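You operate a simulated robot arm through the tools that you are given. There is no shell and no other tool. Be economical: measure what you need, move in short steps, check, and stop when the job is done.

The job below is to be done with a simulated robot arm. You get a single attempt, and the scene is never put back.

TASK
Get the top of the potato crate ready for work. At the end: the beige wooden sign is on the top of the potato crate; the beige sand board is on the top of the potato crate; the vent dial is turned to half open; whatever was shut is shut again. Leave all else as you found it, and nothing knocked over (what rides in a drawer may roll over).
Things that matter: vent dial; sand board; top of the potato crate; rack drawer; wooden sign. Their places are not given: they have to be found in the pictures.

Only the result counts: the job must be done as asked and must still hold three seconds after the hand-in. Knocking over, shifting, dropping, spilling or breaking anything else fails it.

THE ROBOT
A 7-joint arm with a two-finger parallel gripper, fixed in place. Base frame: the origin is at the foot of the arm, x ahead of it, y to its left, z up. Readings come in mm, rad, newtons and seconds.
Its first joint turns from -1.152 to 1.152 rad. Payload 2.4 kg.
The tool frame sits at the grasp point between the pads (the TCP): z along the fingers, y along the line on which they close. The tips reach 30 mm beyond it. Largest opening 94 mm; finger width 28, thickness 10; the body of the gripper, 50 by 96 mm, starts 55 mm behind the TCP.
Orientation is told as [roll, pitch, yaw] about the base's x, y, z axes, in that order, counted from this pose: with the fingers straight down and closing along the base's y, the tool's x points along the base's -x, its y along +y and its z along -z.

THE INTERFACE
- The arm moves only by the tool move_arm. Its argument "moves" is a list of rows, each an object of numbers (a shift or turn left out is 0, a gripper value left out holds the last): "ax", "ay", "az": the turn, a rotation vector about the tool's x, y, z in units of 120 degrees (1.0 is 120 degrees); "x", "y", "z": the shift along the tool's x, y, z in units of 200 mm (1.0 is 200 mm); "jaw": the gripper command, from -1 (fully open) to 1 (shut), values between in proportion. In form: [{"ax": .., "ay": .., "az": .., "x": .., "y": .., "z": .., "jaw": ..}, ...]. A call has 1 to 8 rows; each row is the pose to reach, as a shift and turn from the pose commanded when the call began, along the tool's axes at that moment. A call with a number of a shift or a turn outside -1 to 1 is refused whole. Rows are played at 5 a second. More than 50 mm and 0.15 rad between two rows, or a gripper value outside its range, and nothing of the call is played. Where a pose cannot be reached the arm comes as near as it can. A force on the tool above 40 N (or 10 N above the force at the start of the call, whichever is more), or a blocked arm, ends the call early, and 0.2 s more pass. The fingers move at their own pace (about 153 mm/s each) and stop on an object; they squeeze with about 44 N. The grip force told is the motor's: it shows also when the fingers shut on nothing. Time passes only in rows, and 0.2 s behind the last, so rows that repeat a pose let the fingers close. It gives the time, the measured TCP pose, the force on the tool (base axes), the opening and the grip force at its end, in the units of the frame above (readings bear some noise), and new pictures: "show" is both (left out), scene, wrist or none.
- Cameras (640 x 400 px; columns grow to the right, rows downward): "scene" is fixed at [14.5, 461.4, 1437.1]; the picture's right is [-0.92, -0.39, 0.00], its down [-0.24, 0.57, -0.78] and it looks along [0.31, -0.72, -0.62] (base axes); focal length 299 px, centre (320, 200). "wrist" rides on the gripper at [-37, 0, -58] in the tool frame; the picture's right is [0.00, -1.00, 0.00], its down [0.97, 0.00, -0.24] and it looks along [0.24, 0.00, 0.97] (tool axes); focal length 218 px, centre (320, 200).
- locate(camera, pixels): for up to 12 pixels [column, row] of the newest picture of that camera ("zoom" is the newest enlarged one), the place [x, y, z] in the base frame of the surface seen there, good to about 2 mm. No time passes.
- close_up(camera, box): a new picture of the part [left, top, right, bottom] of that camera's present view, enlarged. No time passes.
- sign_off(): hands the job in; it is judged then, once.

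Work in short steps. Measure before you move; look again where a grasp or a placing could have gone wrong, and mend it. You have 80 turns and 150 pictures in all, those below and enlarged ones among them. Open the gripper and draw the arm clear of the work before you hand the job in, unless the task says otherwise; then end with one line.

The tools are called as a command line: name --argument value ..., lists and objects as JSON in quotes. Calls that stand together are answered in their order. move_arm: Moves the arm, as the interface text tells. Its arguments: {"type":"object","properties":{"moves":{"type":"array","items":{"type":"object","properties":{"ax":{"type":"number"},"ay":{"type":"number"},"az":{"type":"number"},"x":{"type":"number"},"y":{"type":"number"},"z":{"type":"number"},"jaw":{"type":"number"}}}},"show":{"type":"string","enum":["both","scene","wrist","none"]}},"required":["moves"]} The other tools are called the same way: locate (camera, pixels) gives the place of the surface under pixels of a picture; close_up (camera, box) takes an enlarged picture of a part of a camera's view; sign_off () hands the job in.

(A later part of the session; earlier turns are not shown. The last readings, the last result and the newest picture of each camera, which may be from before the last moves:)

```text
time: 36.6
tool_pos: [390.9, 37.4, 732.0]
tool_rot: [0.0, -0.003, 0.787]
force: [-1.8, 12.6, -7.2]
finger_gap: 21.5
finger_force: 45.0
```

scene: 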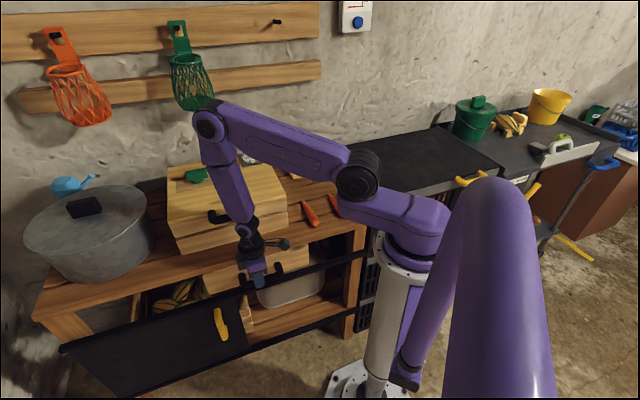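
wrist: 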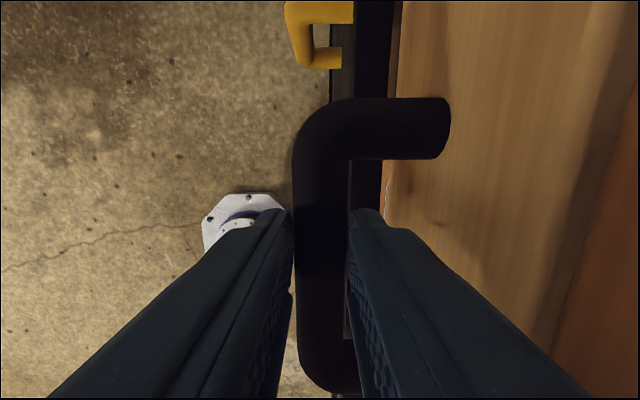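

The bar is gripped (gap 21.5 mm). I pull the drawer out along tool +y.

move_arm --moves '[{"y": 0.06}, {"y": 0.14}, {"y": 0.22}, {"y": 0.3}, {"y": 0.38}, {"y": 0.46}, {"y": 0.54}, {"y": 0.6}]'

```text
time: 38.5
tool_pos: [305.2, 122.3, 731.4]
tool_rot: [-0.003, -0.002, 0.783]
force: [5.3, 2.9, 28.7]
finger_gap: 21.9
finger_force: 45.0
```

scene: 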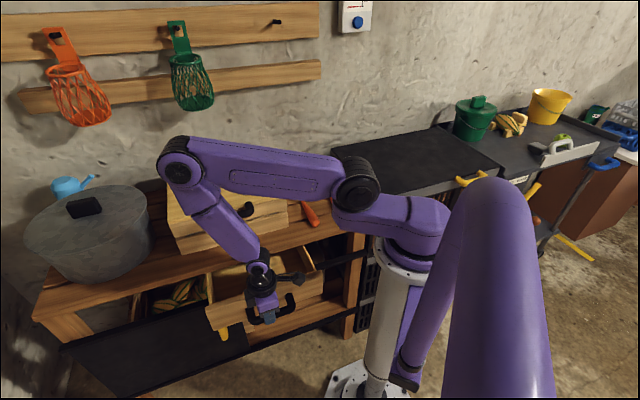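
wrist: 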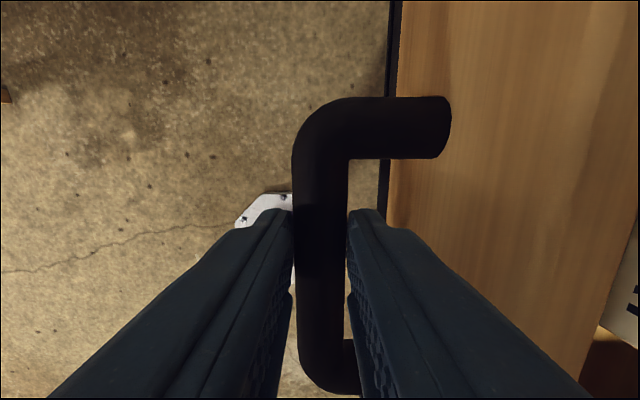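

The drawer moved 120 mm and something white with dark marks shows inside (625,310). I pull on and enlarge.

move_arm --moves '[{"y": 0.06}, {"y": 0.12}, {"y": 0.18}, {"y": 0.24}, {"y": 0.3}]'

close_up --camera "scene" --box '[190, 210, 350, 340]'

```text
time: 38.9
tool_pos: [298.9, 127.9, 730.8]
tool_rot: [-0.003, -0.003, 0.784]
force: [-1.5, 0.0, 1.3]
finger_gap: 21.4
finger_force: 44.4
stopped in row 2: the force on the tool passed its limit (the readings are from after the stop); the commanded pose is now the measured one
```

scene: 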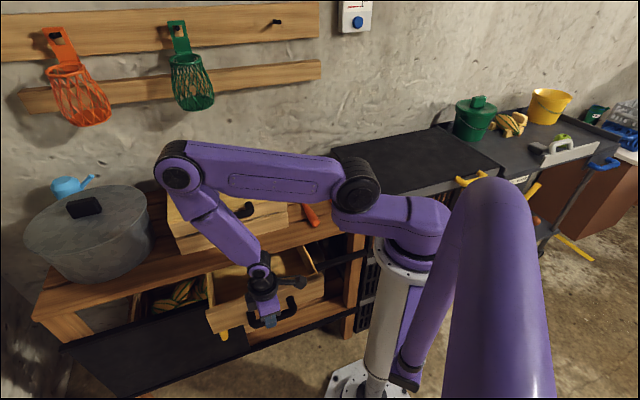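
wrist: 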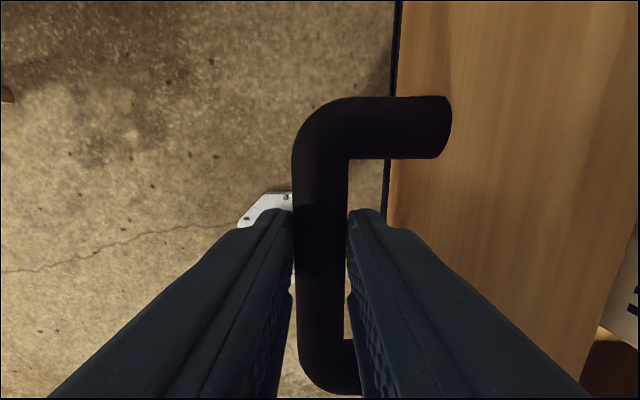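

```text
3.08 times, centred on (270, 275) of scene
```

zoom: 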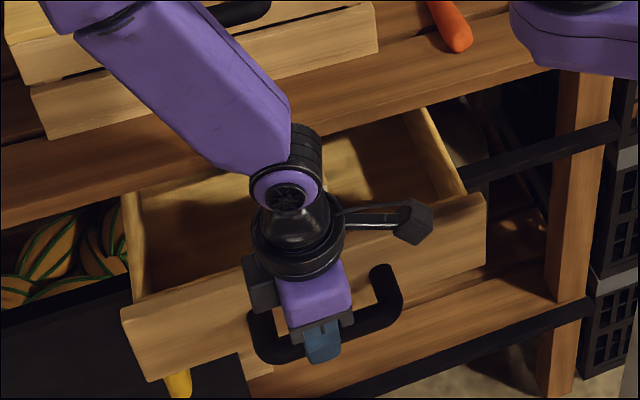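

The drawer is at its stop (~129 mm out). I release, rise, and look inside.

move_arm --moves '[{"jaw": -0.1}, {"jaw": -0.1}, {"z": -0.15}, {"z": -0.35}, {"z": -0.55}, {"z": -0.75}, {"z": -0.95}]'

```text
time: 40.5
tool_pos: [298.5, 129.0, 921.9]
tool_rot: [-0.001, -0.001, 0.784]
force: [0.3, 0.8, -0.8]
finger_gap: 51.6
finger_force: 0.1
```

scene: 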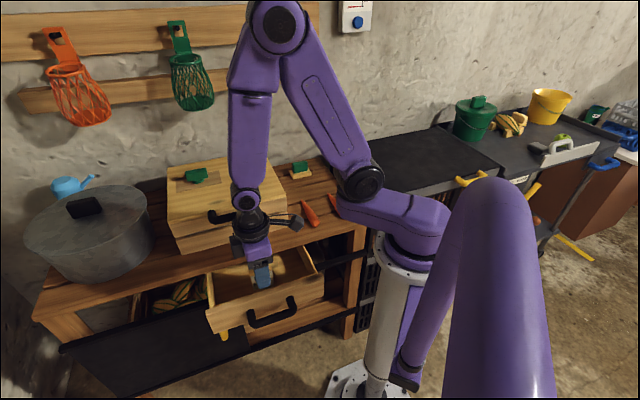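
wrist: 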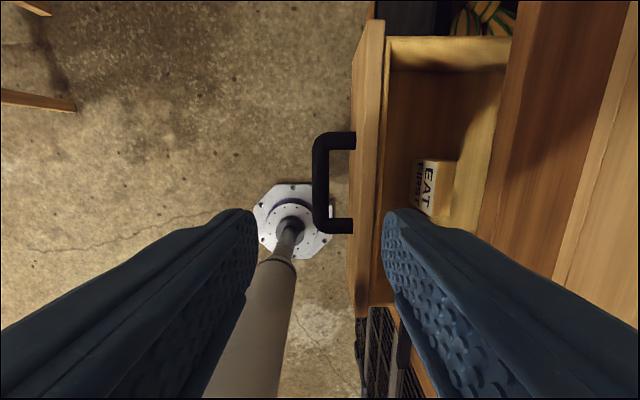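

Inside lies a small sign "EAT FIRST" at (432,190). I enlarge and measure it and the drawer walls.

close_up --camera "wrist" --box '[340, 20, 532, 240]'

locate --camera "wrist" --pixels '[[420, 162], [454, 162], [412, 208], [448, 214], [436, 185], [420, 185], [400, 120], [365, 100], [390, 120], [500, 110], [440, 45], [512, 120]]'

```text
1.82 times, centred on (436, 130) of wrist
```

zoom: 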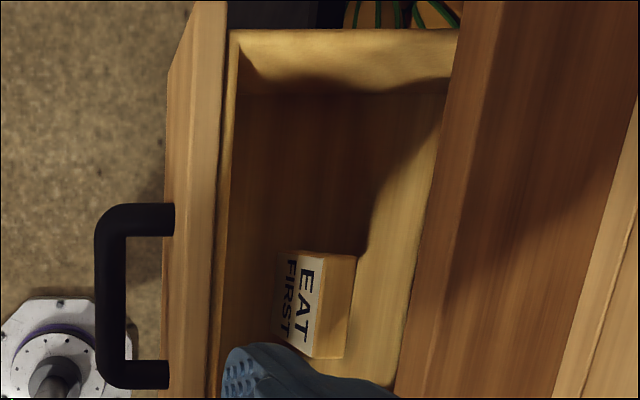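

```text
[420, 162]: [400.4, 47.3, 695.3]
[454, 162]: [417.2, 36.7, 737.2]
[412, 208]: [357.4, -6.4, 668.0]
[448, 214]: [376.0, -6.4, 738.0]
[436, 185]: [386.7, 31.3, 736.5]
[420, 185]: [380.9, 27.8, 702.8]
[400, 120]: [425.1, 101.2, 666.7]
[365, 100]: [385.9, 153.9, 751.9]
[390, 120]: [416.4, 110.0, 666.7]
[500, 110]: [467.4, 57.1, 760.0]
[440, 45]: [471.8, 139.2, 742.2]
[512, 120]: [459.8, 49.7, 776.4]
```

The sign stands upright: u≈250–270, v≈261–320, top z≈737. I narrow the fingers to 40 mm and move over it at this height first.

move_arm --moves '[{"y": -0.17, "x": 0.01, "jaw": 0.15}, {"y": -0.34, "x": 0.03}, {"y": -0.51, "x": 0.05}, {"y": -0.686, "x": 0.056}, {"y": -0.686, "x": 0.056}]'

```text
time: 41.7
tool_pos: [386.8, 23.2, 920.9]
tool_rot: [-0.002, -0.002, 0.783]
force: [-0.2, 0.2, 0.8]
finger_gap: 40.3
finger_force: 0.1
```

scene: 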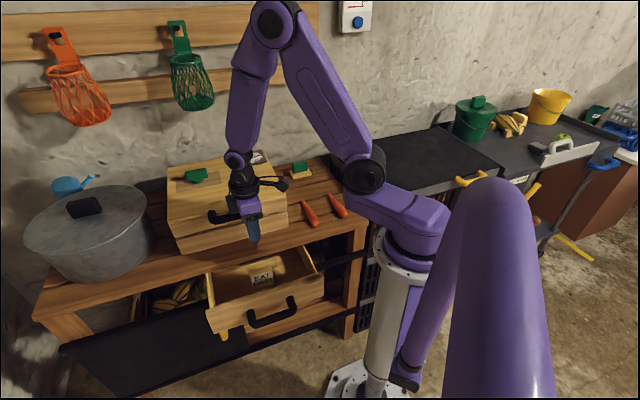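
wrist: 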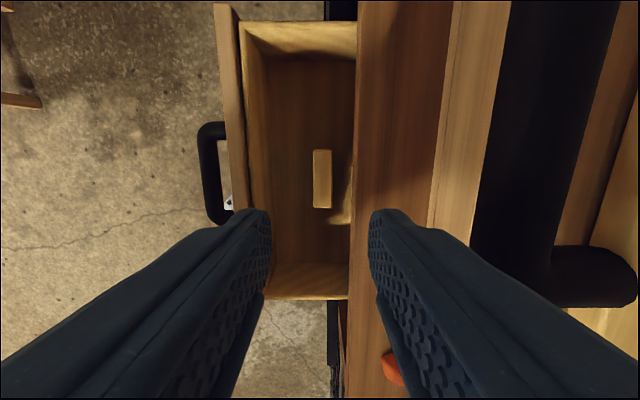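

locate --camera "wrist" --pixels '[[315, 153], [330, 153], [315, 205], [330, 205], [322, 180], [357, 180], [265, 180]]'

```text
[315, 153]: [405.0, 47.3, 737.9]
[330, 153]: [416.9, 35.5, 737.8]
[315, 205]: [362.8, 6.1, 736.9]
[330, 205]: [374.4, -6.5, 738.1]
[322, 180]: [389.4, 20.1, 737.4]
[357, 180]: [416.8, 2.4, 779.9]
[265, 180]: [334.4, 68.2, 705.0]
```

Sign centre is u≈261, v≈290. I descend to z≈734 and grip.

move_arm --moves '[{"y": -0.01, "z": 0.2}, {"y": -0.01, "z": 0.4}, {"y": -0.01, "z": 0.6}, {"y": -0.01, "z": 0.8}, {"y": -0.01, "z": 0.935}]'

```text
time: 42.6
tool_pos: [389.0, 20.4, 779.3]
tool_rot: [-0.004, -0.003, 0.781]
force: [-10.2, -3.1, 48.7]
finger_gap: 37.3
finger_force: 0.1
stopped in row 4: the force on the tool passed its limit (the readings are from after the stop); the commanded pose is now the measured one
```

scene: 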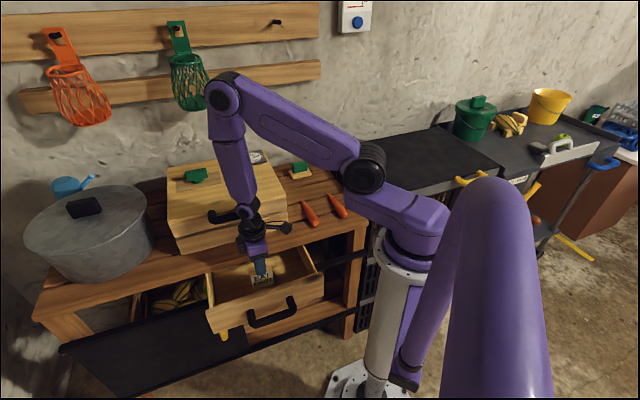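
wrist: 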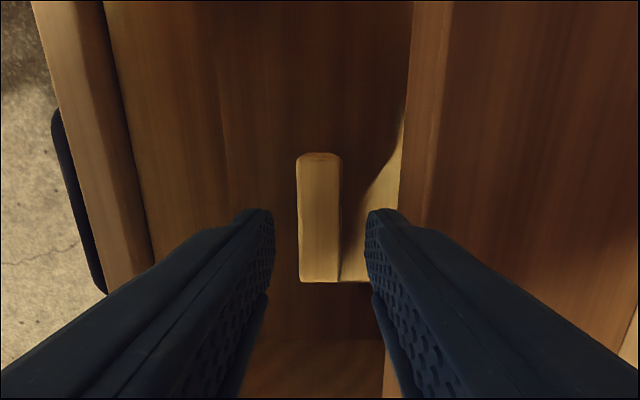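

Contact at z=779, well above the sign. I enlarge the scene to see what touches.

close_up --camera "scene" --box '[190, 180, 330, 300]'

locate --camera "wrist" --pixels '[[372, 212], [392, 214], [405, 240], [430, 270], [404, 120], [420, 150], [450, 150], [430, 260]]'

```text
3.33 times, centred on (260, 240) of scene
```

zoom: 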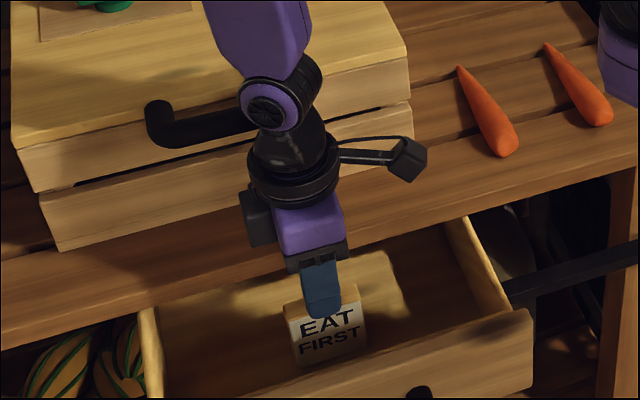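

```text
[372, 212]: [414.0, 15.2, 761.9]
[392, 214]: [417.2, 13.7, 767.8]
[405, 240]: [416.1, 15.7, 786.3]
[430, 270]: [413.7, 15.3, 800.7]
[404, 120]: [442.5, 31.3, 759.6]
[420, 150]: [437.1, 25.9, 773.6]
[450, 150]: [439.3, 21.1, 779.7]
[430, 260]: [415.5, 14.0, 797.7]
```

The outer finger rubs the bench's front edge (u≈291). I rise, shift 6 mm outward, narrow the fingers slightly, and go down again.

move_arm --moves '[{"z": -0.15, "y": 0.01}, {"z": -0.25, "y": 0.03, "jaw": 0.22}, {"z": -0.25, "y": 0.03}, {"z": -0.05, "y": 0.03}, {"z": 0.1, "y": 0.03}, {"z": 0.225, "y": 0.03}]'

```text
time: 44.0
tool_pos: [384.3, 25.5, 735.5]
tool_rot: [-0.005, -0.005, 0.784]
force: [0.5, -0.3, -0.5]
finger_gap: 36.8
finger_force: 0.0
```

scene: 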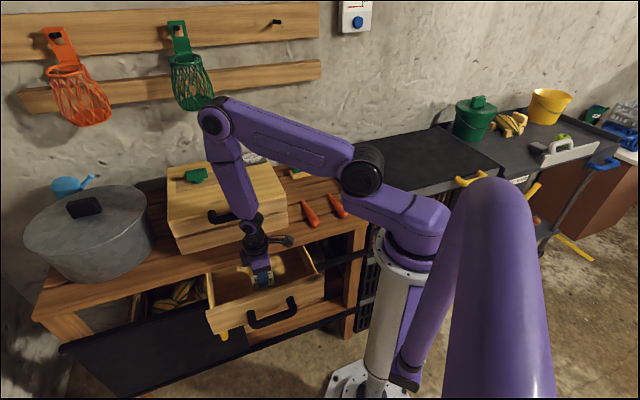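
wrist: 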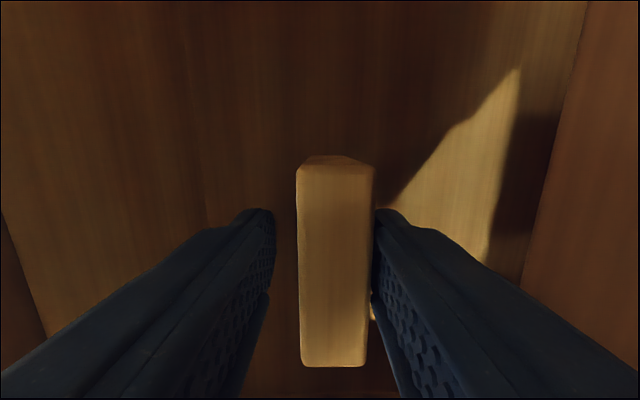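

The fingers now straddle the sign with no force. I close and lift.

move_arm --moves '[{"jaw": 1.0}, {"jaw": 1.0}, {"jaw": 1.0}, {"z": -0.15}, {"z": -0.3}, {"z": -0.5}, {"z": -0.7}, {"z": -0.9}]'

```text
time: 45.9
tool_pos: [384.5, 23.2, 914.1]
tool_rot: [-0.003, -0.005, 0.782]
force: [0.5, -0.1, -0.5]
finger_gap: 25.2
finger_force: 43.8
```

scene: 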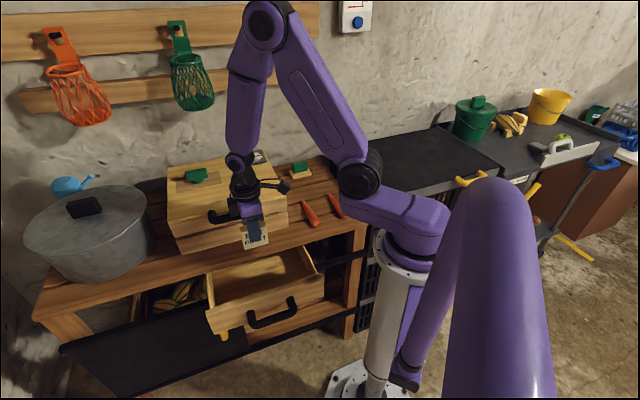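
wrist: 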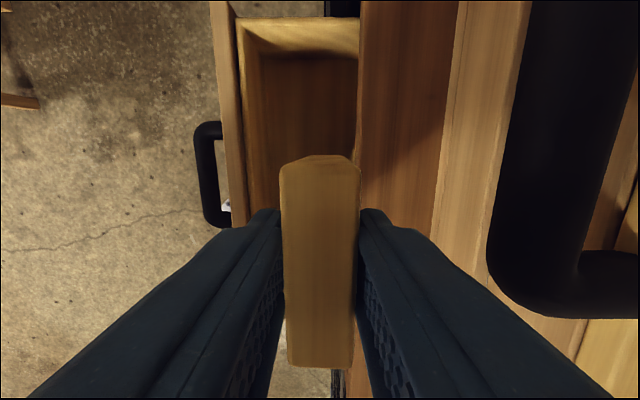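

The sign is held. I lift to z≈1080 and carry it towards the black crate top.

move_arm --moves '[{"z": -0.2}, {"z": -0.4}, {"z": -0.6}, {"z": -0.8, "x": 0.1}, {"z": -0.85, "x": 0.3}, {"z": -0.85, "x": 0.5}, {"z": -0.85, "x": 0.7}, {"z": -0.85, "x": 0.9}]' --show "none"

move_arm --moves '[{"x": 0.15, "y": -0.15}, {"x": 0.3, "y": -0.3}, {"x": 0.45, "y": -0.45}, {"x": 0.6, "y": -0.6}, {"x": 0.75, "y": -0.75}, {"x": 0.9, "y": -0.9}, {"x": 1.0, "y": -1.0}]'

```text
time: 47.6
tool_pos: [258.0, -100.6, 1083.3]
tool_rot: [-0.005, -0.005, 0.783]
force: [0.2, -0.3, 0.3]
finger_gap: 25.2
finger_force: 44.0
```

```text
time: 49.2
tool_pos: [254.5, -385.2, 1080.6]
tool_rot: [-0.003, -0.006, 0.782]
force: [-0.2, 1.0, 0.4]
finger_gap: 25.3
finger_force: 43.6
```

scene: 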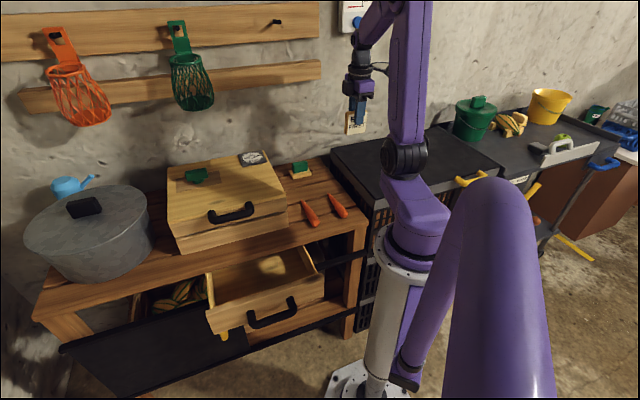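
wrist: 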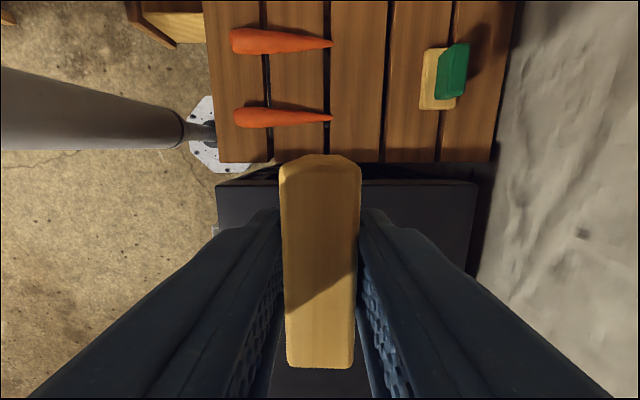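

At u≈452, v≈−92. I go to u≈555, v≈−165 and down to just above the crate top.

move_arm --moves '[{"x": 0.12, "y": -0.17}, {"x": 0.24, "y": -0.34}, {"x": 0.36, "y": -0.52}, {"x": 0.36, "y": -0.52, "z": 0.2}, {"x": 0.36, "y": -0.52, "z": 0.4}, {"x": 0.36, "y": -0.52, "z": 0.6}, {"x": 0.36, "y": -0.52, "z": 0.74}]'

```text
time: 50.9
tool_pos: [278.7, -510.1, 933.2]
tool_rot: [-0.006, -0.005, 0.785]
force: [0.5, 0.2, -1.6]
finger_gap: 25.3
finger_force: 44.0
```

scene: 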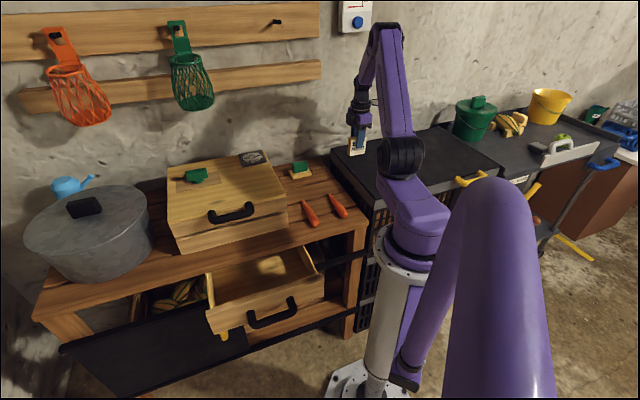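
wrist: 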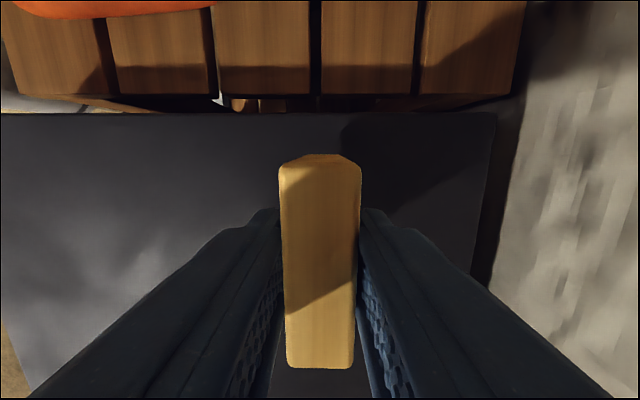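

I lower gently until it touches.

move_arm --moves '[{"z": 0.04}, {"z": 0.06}, {"z": 0.075}, {"z": 0.082}]' --show "none"

close_up --camera "scene" --box '[325, 95, 405, 175]'

```text
time: 51.9
tool_pos: [278.4, -510.1, 918.6]
tool_rot: [-0.003, -0.006, 0.782]
force: [-0.8, 0.0, -0.5]
finger_gap: 25.5
finger_force: 43.8
```

```text
5.00 times, centred on (365, 135) of scene
```

zoom: 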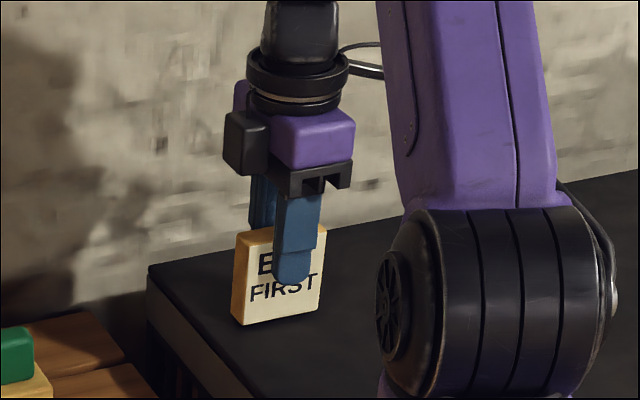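

move_arm --moves '[{"z": 0.01}, {"z": 0.02}, {"z": 0.025}]' --show "none"

```text
time: 52.6
tool_pos: [278.9, -509.7, 915.1]
tool_rot: [-0.007, -0.004, 0.783]
force: [0.9, 1.6, 16.2]
finger_gap: 25.5
finger_force: 44.4
```

Contact (16 N). I open slowly, widen moderately, and rise.

move_arm --moves '[{"jaw": 0.3}, {"jaw": 0.0}, {"jaw": -0.2}, {"jaw": -0.2, "z": -0.1}, {"jaw": -0.2, "z": -0.3}, {"jaw": -0.2, "z": -0.5}, {"jaw": -0.2, "z": -0.7}]'

close_up --camera "scene" --box '[325, 95, 405, 175]'

```text
time: 54.2
tool_pos: [279.3, -510.2, 1053.0]
tool_rot: [-0.003, -0.005, 0.782]
force: [-0.2, 0.2, -0.7]
finger_gap: 56.5
finger_force: 0.0
```

scene: 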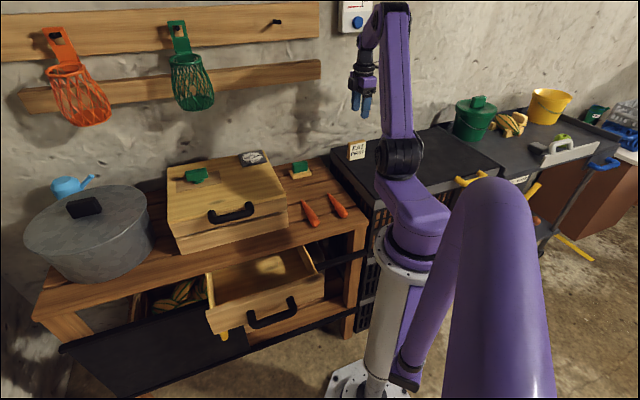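
wrist: 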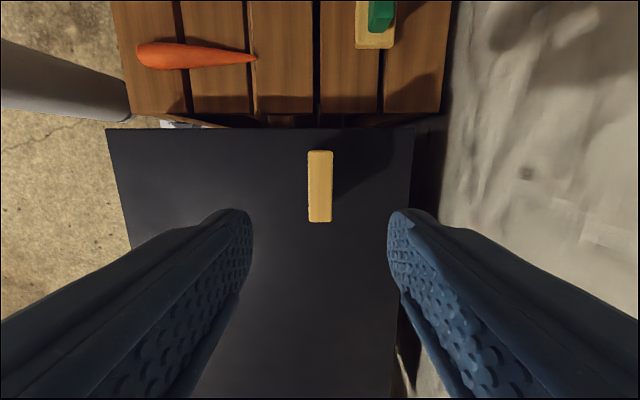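

```text
5.00 times, centred on (365, 135) of scene
```

zoom: 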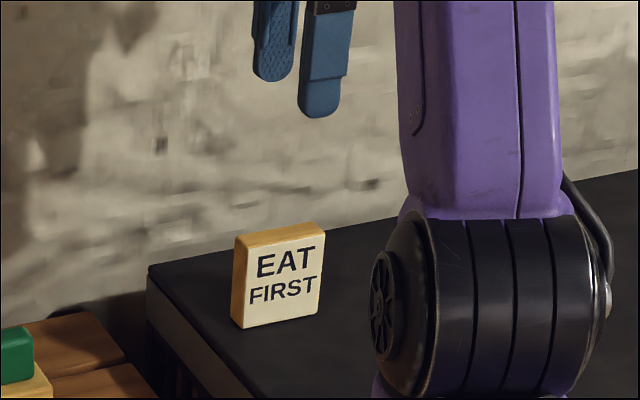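

The sign stands well on the black crate. The beige board with a green grip on the bench must be the sand board; I move above it to measure it.

move_arm --moves '[{"x": -0.2, "y": -0.05}, {"x": -0.4, "y": -0.1}, {"x": -0.6, "y": -0.15}, {"x": -0.8, "y": -0.2}, {"x": -0.95, "y": -0.25}]' --show "wrist"

close_up --camera "wrist" --box '[240, 120, 400, 260]'

```text
time: 55.5
tool_pos: [450.9, -410.1, 1054.8]
tool_rot: [-0.005, -0.005, 0.785]
force: [0.2, 0.4, -0.2]
finger_gap: 56.6
finger_force: 0.1
```

wrist: 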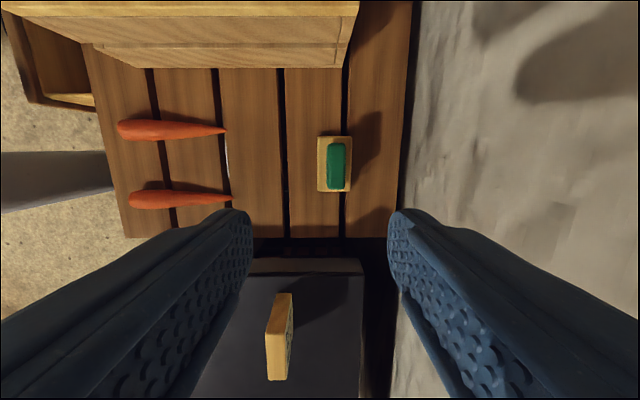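

```text
2.86 times, centred on (320, 190) of wrist
```

zoom: 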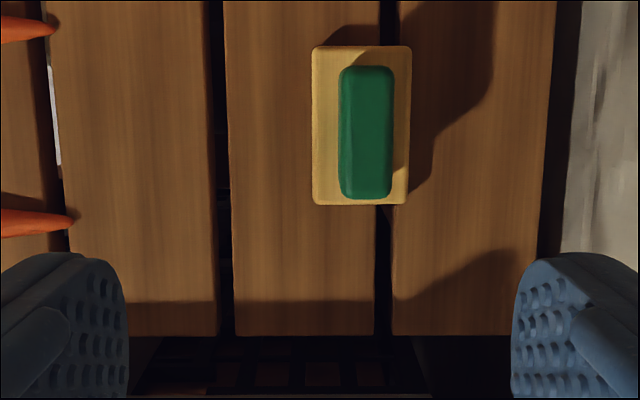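

locate --camera "wrist" --pixels '[[329, 146], [344, 146], [329, 186], [344, 186], [337, 166], [319, 140], [319, 188], [350, 140], [349, 188], [280, 100], [402, 180], [335, 67]]'

```text
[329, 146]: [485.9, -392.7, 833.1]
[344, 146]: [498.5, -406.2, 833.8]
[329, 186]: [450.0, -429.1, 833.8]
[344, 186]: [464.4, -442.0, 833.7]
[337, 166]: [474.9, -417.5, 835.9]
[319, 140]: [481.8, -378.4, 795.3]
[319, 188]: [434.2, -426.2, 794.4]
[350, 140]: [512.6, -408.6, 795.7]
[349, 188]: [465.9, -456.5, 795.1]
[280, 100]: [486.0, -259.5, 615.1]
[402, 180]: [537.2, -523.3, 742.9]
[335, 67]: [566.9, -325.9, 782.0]
```

The grip bar is centred at u≈631, v≈40.5, top z≈834, over a base top at 795. I line up and descend to TCP z≈829.

move_arm --moves '[{"x": -0.058, "y": -0.111}, {"x": -0.058, "y": -0.111, "z": 0.2}, {"x": -0.058, "y": -0.111, "z": 0.4}, {"x": -0.058, "y": -0.111, "z": 0.6}, {"x": -0.058, "y": -0.111, "z": 0.8}, {"x": -0.058, "y": -0.111, "z": 0.95}]' --show "none"

move_arm --moves '[{"z": 0.1}, {"z": 0.175}]'

```text
time: 56.9
tool_pos: [472.9, -418.0, 865.5]
tool_rot: [-0.005, -0.006, 0.783]
force: [0.0, 0.3, 0.1]
finger_gap: 56.1
finger_force: 0.1
```

```text
time: 57.5
tool_pos: [475.4, -417.9, 830.5]
tool_rot: [-0.006, -0.004, 0.782]
force: [-0.4, -0.4, 0.8]
finger_gap: 56.6
finger_force: 0.0
```

scene: 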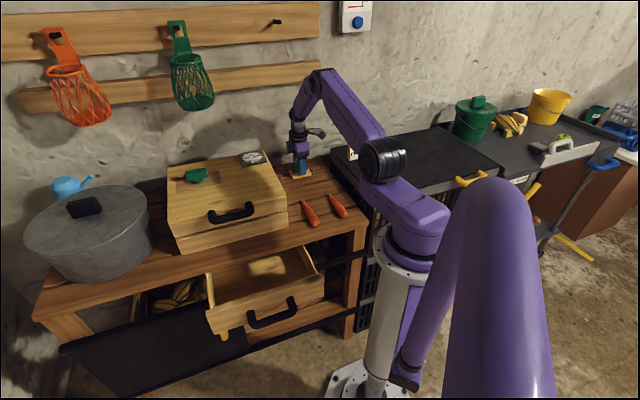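
wrist: 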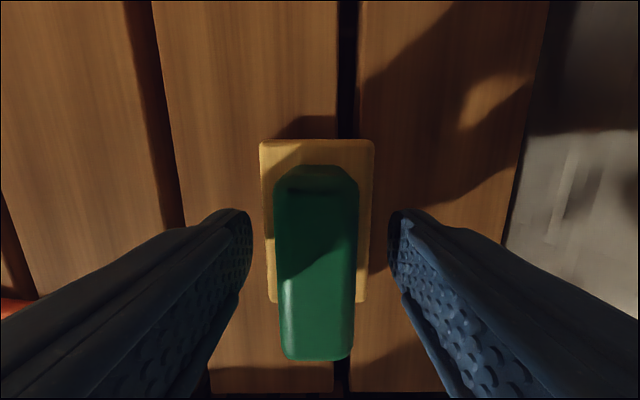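

Well centred. I close and lift.

move_arm --moves '[{"jaw": 1.0}, {"jaw": 1.0}, {"jaw": 1.0}, {"z": -0.15}, {"z": -0.35}, {"z": -0.55}, {"z": -0.75}, {"z": -0.95}]'

```text
time: 59.2
tool_pos: [471.3, -417.5, 1019.6]
tool_rot: [-0.004, -0.005, 0.783]
force: [0.2, -0.2, -1.1]
finger_gap: 28.0
finger_force: 44.4
```

scene: 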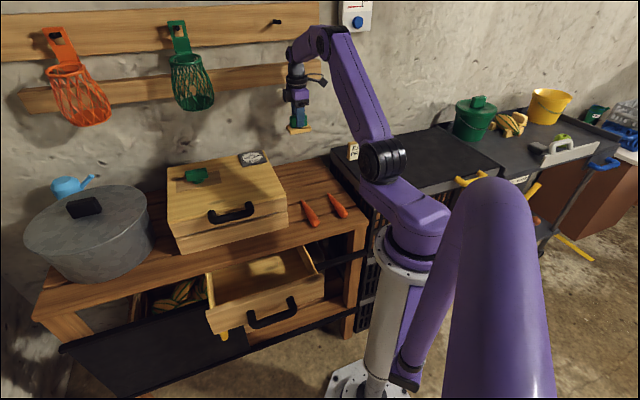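
wrist: 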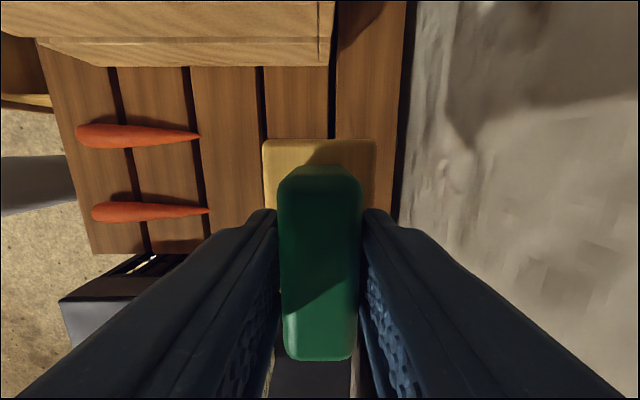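

Held (gap 28). I carry it over to u≈440, v≈−160 on the crate top.

move_arm --moves '[{"x": 0.14, "y": 0.14}, {"x": 0.28, "y": 0.28}, {"x": 0.42, "y": 0.42}, {"x": 0.56, "y": 0.56}, {"x": 0.7, "y": 0.7}, {"x": 0.84, "y": 0.82}, {"x": 0.98, "y": 0.94}]'

```text
time: 60.9
tool_pos: [200.1, -422.6, 1020.2]
tool_rot: [-0.004, -0.005, 0.784]
force: [-0.5, 0.0, -0.1]
finger_gap: 27.8
finger_force: 44.0
```

scene: 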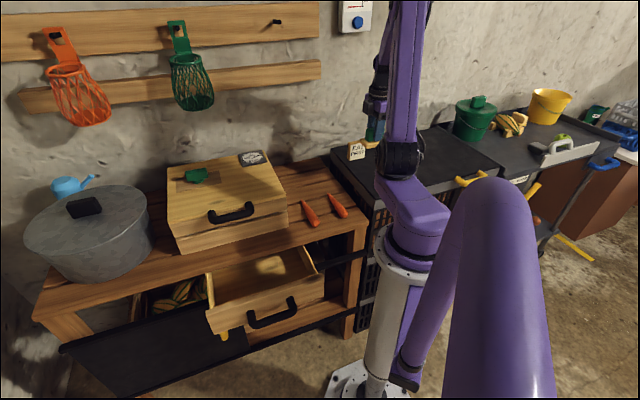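
wrist: 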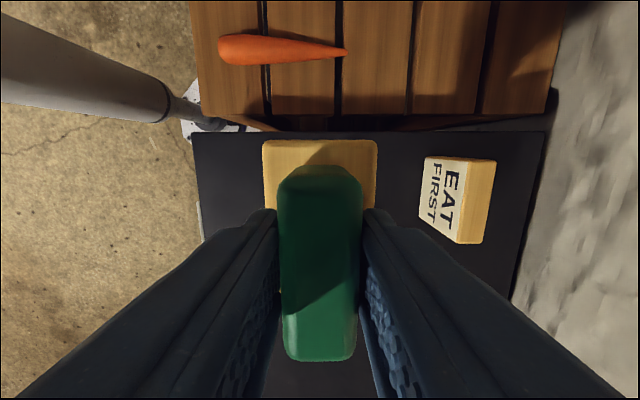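

move_arm --moves '[{"z": 0.2}, {"z": 0.4}, {"z": 0.55}, {"z": 0.585}, {"z": 0.595}, {"z": 0.605}, {"z": 0.612}]' --show "wrist"

```text
time: 62.5
tool_pos: [202.6, -423.5, 898.1]
tool_rot: [-0.007, -0.003, 0.782]
force: [-0.6, 3.0, 11.2]
finger_gap: 27.6
finger_force: 43.5
stopped in row 7: the force on the tool passed its limit (the readings are from after the stop); the commanded pose is now the measured one
```

wrist: 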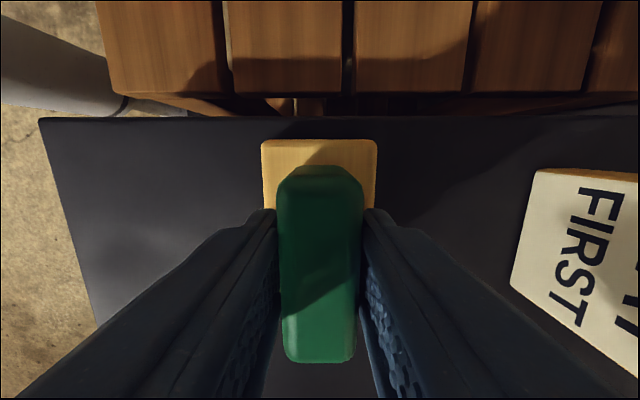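

It rests on the crate (11 N). I open moderately and rise.

move_arm --moves '[{"jaw": 0.3}, {"jaw": 0.0}, {"jaw": -0.1}, {"jaw": -0.1, "z": -0.1}, {"jaw": -0.1, "z": -0.3}, {"jaw": -0.1, "z": -0.5}, {"jaw": -0.1, "z": -0.7}, {"jaw": -0.1, "z": -0.9}]'

```text
time: 64.3
tool_pos: [200.7, -423.7, 1077.9]
tool_rot: [-0.007, -0.003, 0.783]
force: [0.2, -0.9, -0.8]
finger_gap: 51.8
finger_force: 0.0
```

scene: 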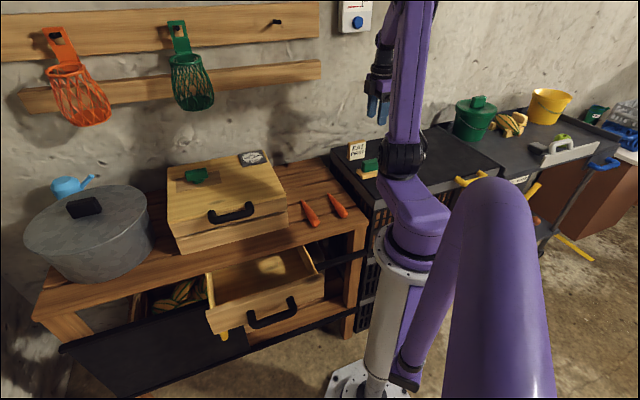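
wrist: 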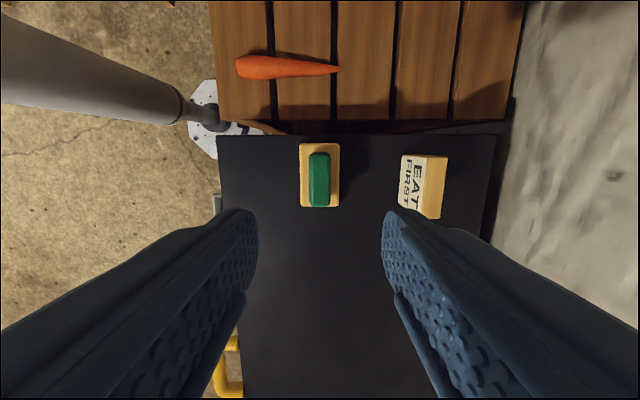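

Both objects stand on the crate top. Now I go back to the drawer handle (u≈121, v≈302) to shut it.

move_arm --moves '[{"x": -0.2, "y": 0.1}, {"x": -0.4, "y": 0.2}, {"x": -0.6, "y": 0.3}, {"x": -0.8, "y": 0.4}, {"x": -1.0, "y": 0.5}]' --show "none"

move_arm --moves '[{"x": -0.2, "y": 0.1}, {"x": -0.4, "y": 0.2}, {"x": -0.6, "y": 0.3}, {"x": -0.8, "y": 0.4}, {"x": -1.0, "y": 0.5}]' --show "none"

move_arm --moves '[{"x": -0.08, "y": 0.2}, {"x": -0.16, "y": 0.4}, {"x": -0.3, "y": 0.6}, {"x": -0.3, "y": 0.6, "z": 0.2}, {"x": -0.3, "y": 0.6, "z": 0.4}, {"x": -0.3, "y": 0.6, "z": 0.6}]' --show "wrist"

```text
time: 65.5
tool_pos: [273.6, -211.0, 1079.4]
tool_rot: [-0.008, -0.002, 0.783]
force: [1.5, -0.8, -0.1]
finger_gap: 51.7
finger_force: 0.0
```

```text
time: 66.7
tool_pos: [342.7, 0.5, 1079.9]
tool_rot: [-0.007, -0.004, 0.782]
force: [0.4, 0.4, 0.1]
finger_gap: 51.6
finger_force: 0.0
```

```text
time: 68.1
tool_pos: [303.9, 127.0, 957.2]
tool_rot: [-0.006, -0.004, 0.78]
force: [-0.1, -0.1, 0.5]
finger_gap: 51.5
finger_force: 0.1
```

wrist: 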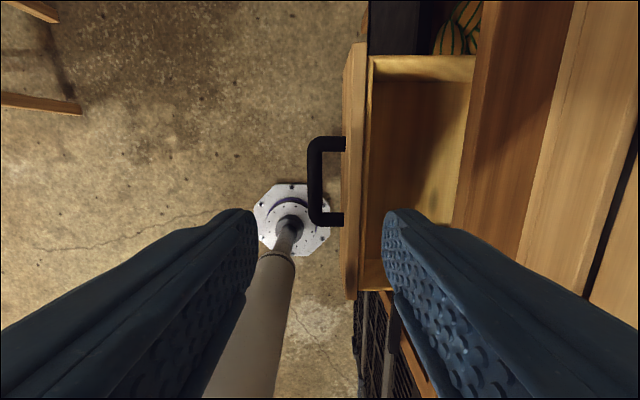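

locate --camera "wrist" --pixels '[[314, 165], [314, 195], [355, 100], [365, 100]]'

```text
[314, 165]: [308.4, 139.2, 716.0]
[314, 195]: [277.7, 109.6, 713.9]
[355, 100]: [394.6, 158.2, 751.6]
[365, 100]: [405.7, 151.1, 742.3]
```

move_arm --moves '[{"y": 0.022, "z": 0.2}, {"y": 0.022, "z": 0.4}, {"y": 0.022, "z": 0.6}, {"y": 0.022, "z": 0.8}, {"y": 0.022, "z": 0.97}]' --show "none"

move_arm --moves '[{"z": 0.1}, {"z": 0.155}, {"z": 0.155, "jaw": 1.0}, {"z": 0.155}, {"z": 0.155}]' --show "wrist"

```text
time: 69.3
tool_pos: [302.6, 130.1, 763.9]
tool_rot: [-0.006, -0.004, 0.782]
force: [0.6, -0.2, -0.6]
finger_gap: 51.6
finger_force: 0.2
```

```text
time: 69.7
tool_pos: [302.2, 131.4, 752.2]
tool_rot: [-0.011, -0.002, 0.779]
force: [-3.2, -3.5, 19.8]
finger_gap: 51.5
finger_force: 0.1
stopped in row 1: the force on the tool passed its limit (the readings are from after the stop); the commanded pose is now the measured one
```

wrist: 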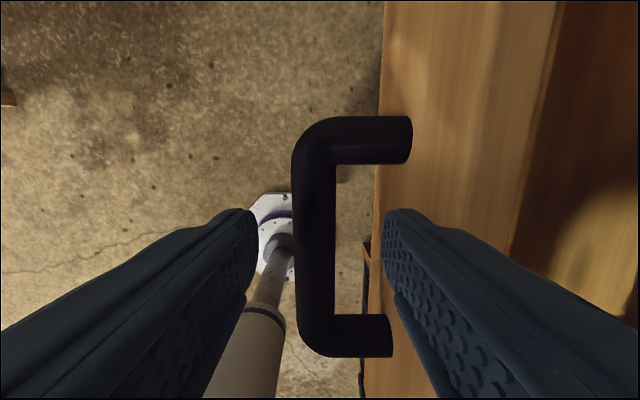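

Contact at z=752, probably the inner finger on the drawer front. I rise a little, narrow the fingers to ~36 mm, and retry slightly outward.

move_arm --moves '[{"z": -0.06, "jaw": 0.25}, {"z": -0.06, "x": 0.025, "y": 0.005}, {"z": 0.0, "x": 0.025, "y": 0.005}, {"z": 0.05, "x": 0.025, "y": 0.005}, {"z": 0.1, "x": 0.025, "y": 0.005}]' --show "both"

```text
time: 70.6
tool_pos: [299.6, 127.8, 752.1]
tool_rot: [-0.014, 0.0, 0.78]
force: [-4.3, -3.5, 23.0]
finger_gap: 34.8
finger_force: 0.0
stopped in row 4: the force on the tool passed its limit (the readings are from after the stop); the commanded pose is now the measured one
```

scene: 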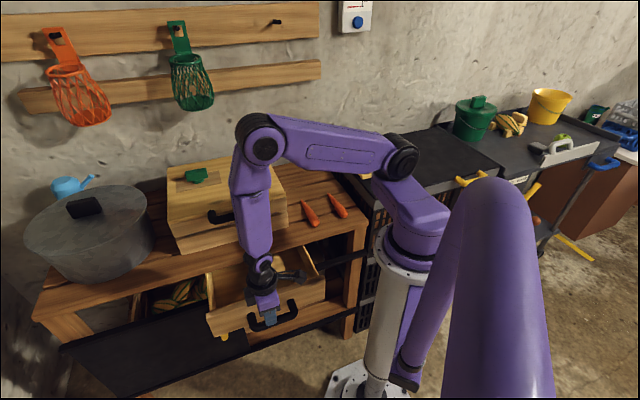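
wrist: 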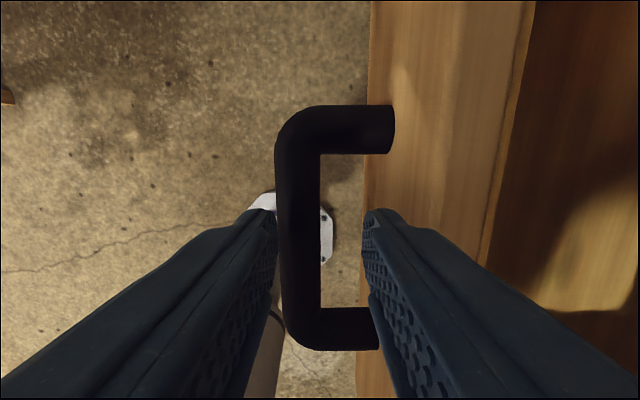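

Stopped at the same height; the bar now appears off-centre (298 instead of 320). I measure where bar, panel and fingers really are.

locate --camera "wrist" --pixels '[[297, 180], [297, 280], [375, 150], [372, 60], [390, 60], [480, 60], [500, 60], [375, 215], [265, 215], [385, 130], [390, 240]]'

close_up --camera "scene" --box '[195, 180, 335, 350]'

```text
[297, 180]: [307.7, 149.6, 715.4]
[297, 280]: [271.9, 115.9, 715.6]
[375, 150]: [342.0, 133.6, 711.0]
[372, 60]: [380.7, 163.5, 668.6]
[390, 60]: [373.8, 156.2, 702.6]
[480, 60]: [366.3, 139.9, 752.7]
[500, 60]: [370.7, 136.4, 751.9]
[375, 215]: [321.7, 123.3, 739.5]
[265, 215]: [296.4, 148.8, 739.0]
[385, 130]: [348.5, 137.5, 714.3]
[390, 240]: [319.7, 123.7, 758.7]
```

```text
2.35 times, centred on (265, 265) of scene
```

zoom: 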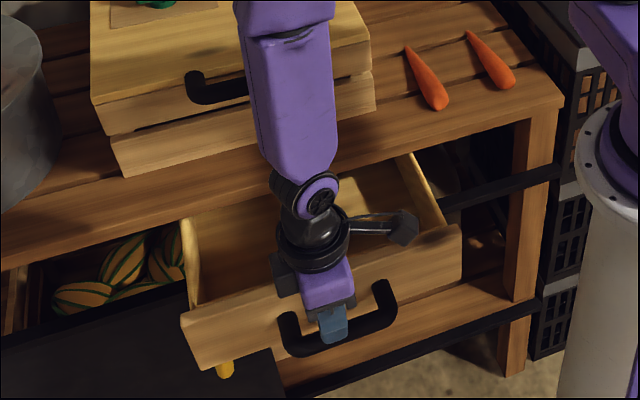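

The drawer slid out to bar u≈112, so the left fingertip sat on the bar. I rise, shift 9 mm outward and descend again.

move_arm --moves '[{"z": -0.08}, {"z": -0.08, "y": 0.047}, {"z": -0.02, "y": 0.047}, {"z": 0.04, "y": 0.047}, {"z": 0.095, "y": 0.047}]' --show "wrist"

```text
time: 71.8
tool_pos: [292.7, 135.1, 732.1]
tool_rot: [-0.013, -0.001, 0.779]
force: [-0.6, 0.0, -0.4]
finger_gap: 35.2
finger_force: 0.1
```

wrist: 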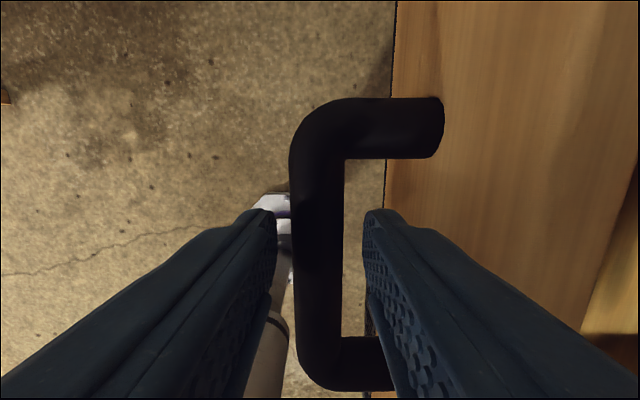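

move_arm --moves '[{"jaw": 1.0}, {"jaw": 1.0}, {"jaw": 1.0}, {"y": -0.12}, {"y": -0.26}, {"y": -0.4}, {"y": -0.54}, {"y": -0.66}]' --show "none"

move_arm --moves '[{"y": -0.02}, {"y": -0.035}, {"y": -0.045}]'

```text
time: 73.6
tool_pos: [381.1, 45.8, 732.4]
tool_rot: [-0.012, -0.005, 0.782]
force: [1.1, 0.4, -6.8]
finger_gap: 21.7
finger_force: 45.1
stopped in row 8: the force on the tool passed its limit (the readings are from after the stop); the commanded pose is now the measured one
```

```text
time: 74.4
tool_pos: [386.6, 39.6, 733.2]
tool_rot: [-0.012, -0.006, 0.782]
force: [3.5, 4.4, -36.4]
finger_gap: 21.8
finger_force: 45.0
```

scene: 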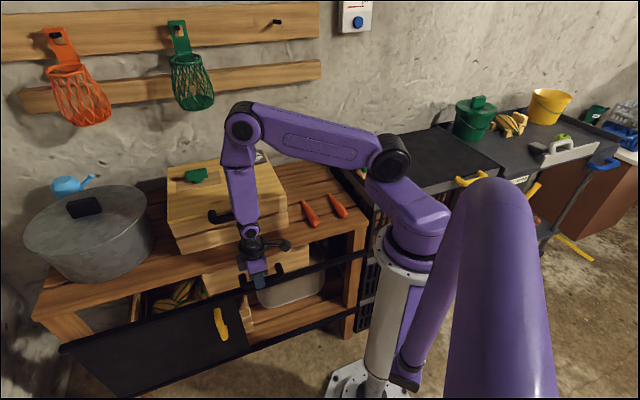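
wrist: 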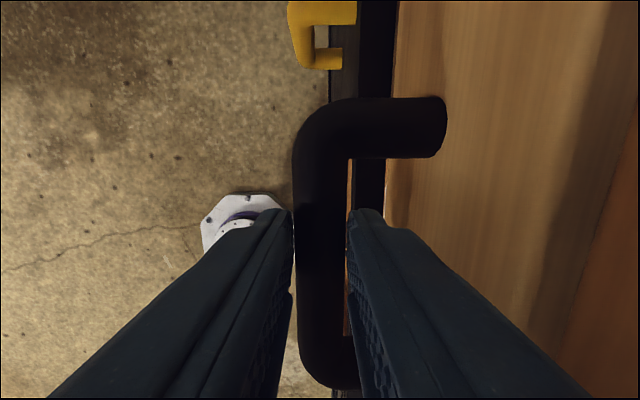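

About 4–5 mm to go. I nudge further, relaxing the vertical strain.

move_arm --moves '[{"y": 0.0, "z": 0.008}, {"y": -0.012, "z": 0.008}, {"y": -0.024, "z": 0.008}, {"y": -0.03, "z": 0.008}]' --show "none"

```text
time: 75.4
tool_pos: [390.5, 36.3, 733.4]
tool_rot: [-0.012, -0.007, 0.786]
force: [-6.7, 1.6, 7.4]
finger_gap: 21.9
finger_force: 44.9
stopped in row 4: the force on the tool passed its limit (the readings are from after the stop); the commanded pose is now the measured one
```

The bar is back at u≈250: shut. I release with a small opening and rise.

move_arm --moves '[{"jaw": 0.2}, {"jaw": 0.2}, {"z": -0.15}, {"z": -0.35}, {"z": -0.55}, {"z": -0.75}, {"z": -0.95}]'

locate --camera "wrist" --pixels '[[315, 150]]'

```text
time: 77.0
tool_pos: [386.8, 37.1, 922.7]
tool_rot: [-0.014, -0.005, 0.785]
force: [-0.2, 0.0, 0.3]
finger_gap: 37.4
finger_force: 0.2
```

scene: 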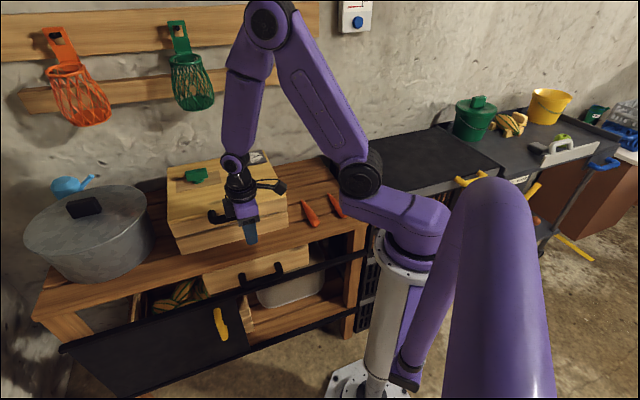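
wrist: 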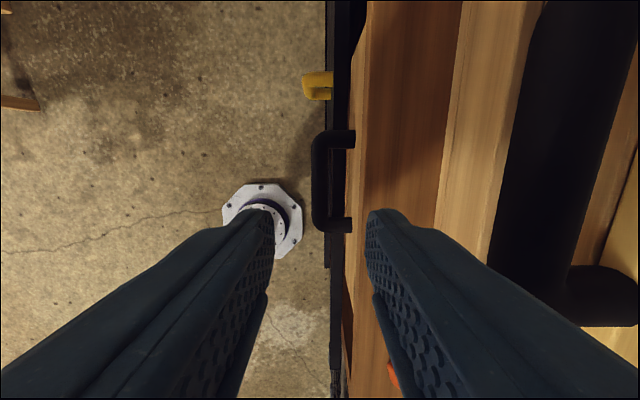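

```text
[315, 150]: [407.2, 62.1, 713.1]
```

locate --camera "wrist" --pixels '[[318, 160], [320, 180], [322, 200], [345, 137], [350, 225]]'

locate --camera "scene" --pixels '[[300, 250], [210, 275], [245, 285], [275, 273]]'

close_up --camera "scene" --box '[195, 225, 355, 325]'

```text
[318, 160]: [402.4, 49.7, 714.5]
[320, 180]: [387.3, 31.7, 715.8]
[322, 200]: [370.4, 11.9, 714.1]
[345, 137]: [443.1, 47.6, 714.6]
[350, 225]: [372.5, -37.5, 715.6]
```

```text
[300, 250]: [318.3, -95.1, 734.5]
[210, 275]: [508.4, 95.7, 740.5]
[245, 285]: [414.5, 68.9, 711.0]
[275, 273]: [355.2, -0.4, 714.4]
```

```text
4.00 times, centred on (275, 275) of scene
```

zoom: 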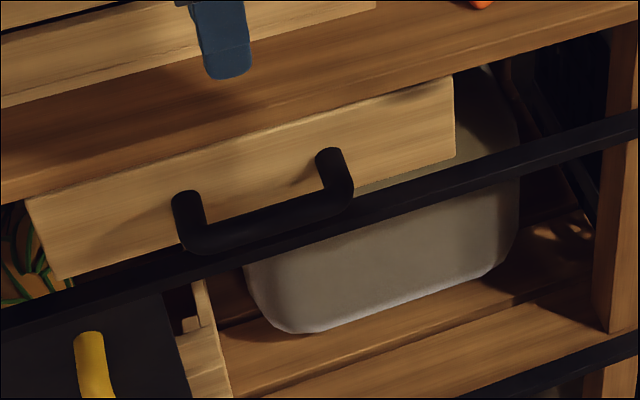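

The drawer is exactly as at the start. Next the vent dial: the green T-knob on the wooden box, with the DAMP gauge as its likely read-out. I rise and move above it (u≈521, v≈398).

move_arm --moves '[{"z": -0.2}, {"z": -0.4}, {"z": -0.6}, {"z": -0.7, "y": -0.1, "x": -0.05}, {"z": -0.7, "y": -0.3, "x": -0.1}, {"z": -0.7, "y": -0.5, "x": -0.2}, {"z": -0.7, "y": -0.7, "x": -0.3}]' --show "none"

move_arm --moves '[{"y": -0.2, "x": -0.06}, {"y": -0.4, "x": -0.12}, {"y": -0.6, "x": -0.17}, {"y": -0.67, "x": -0.19}, {"y": -0.67, "x": -0.19}]'

```text
time: 78.6
tool_pos: [527.8, -18.3, 1067.5]
tool_rot: [-0.013, -0.006, 0.786]
force: [0.0, 0.2, 0.0]
finger_gap: 37.6
finger_force: 0.0
```

```text
time: 79.8
tool_pos: [649.4, -85.9, 1068.7]
tool_rot: [-0.013, -0.005, 0.786]
force: [-0.4, 0.1, 0.5]
finger_gap: 37.6
finger_force: 0.1
```

scene: 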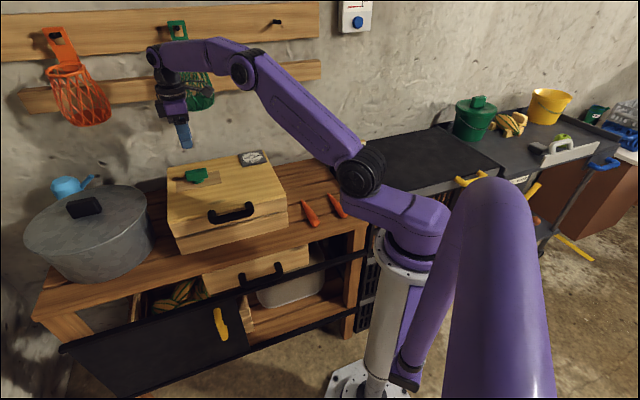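
wrist: 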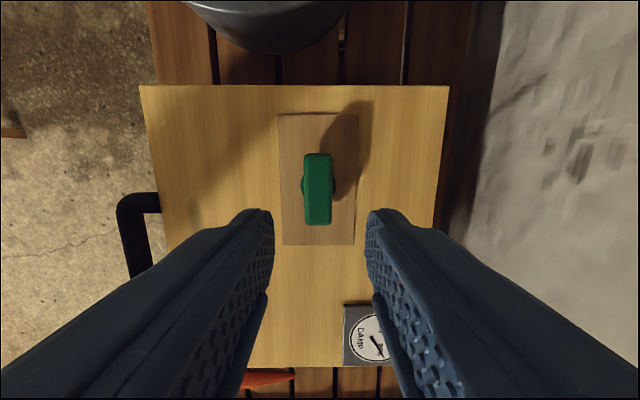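

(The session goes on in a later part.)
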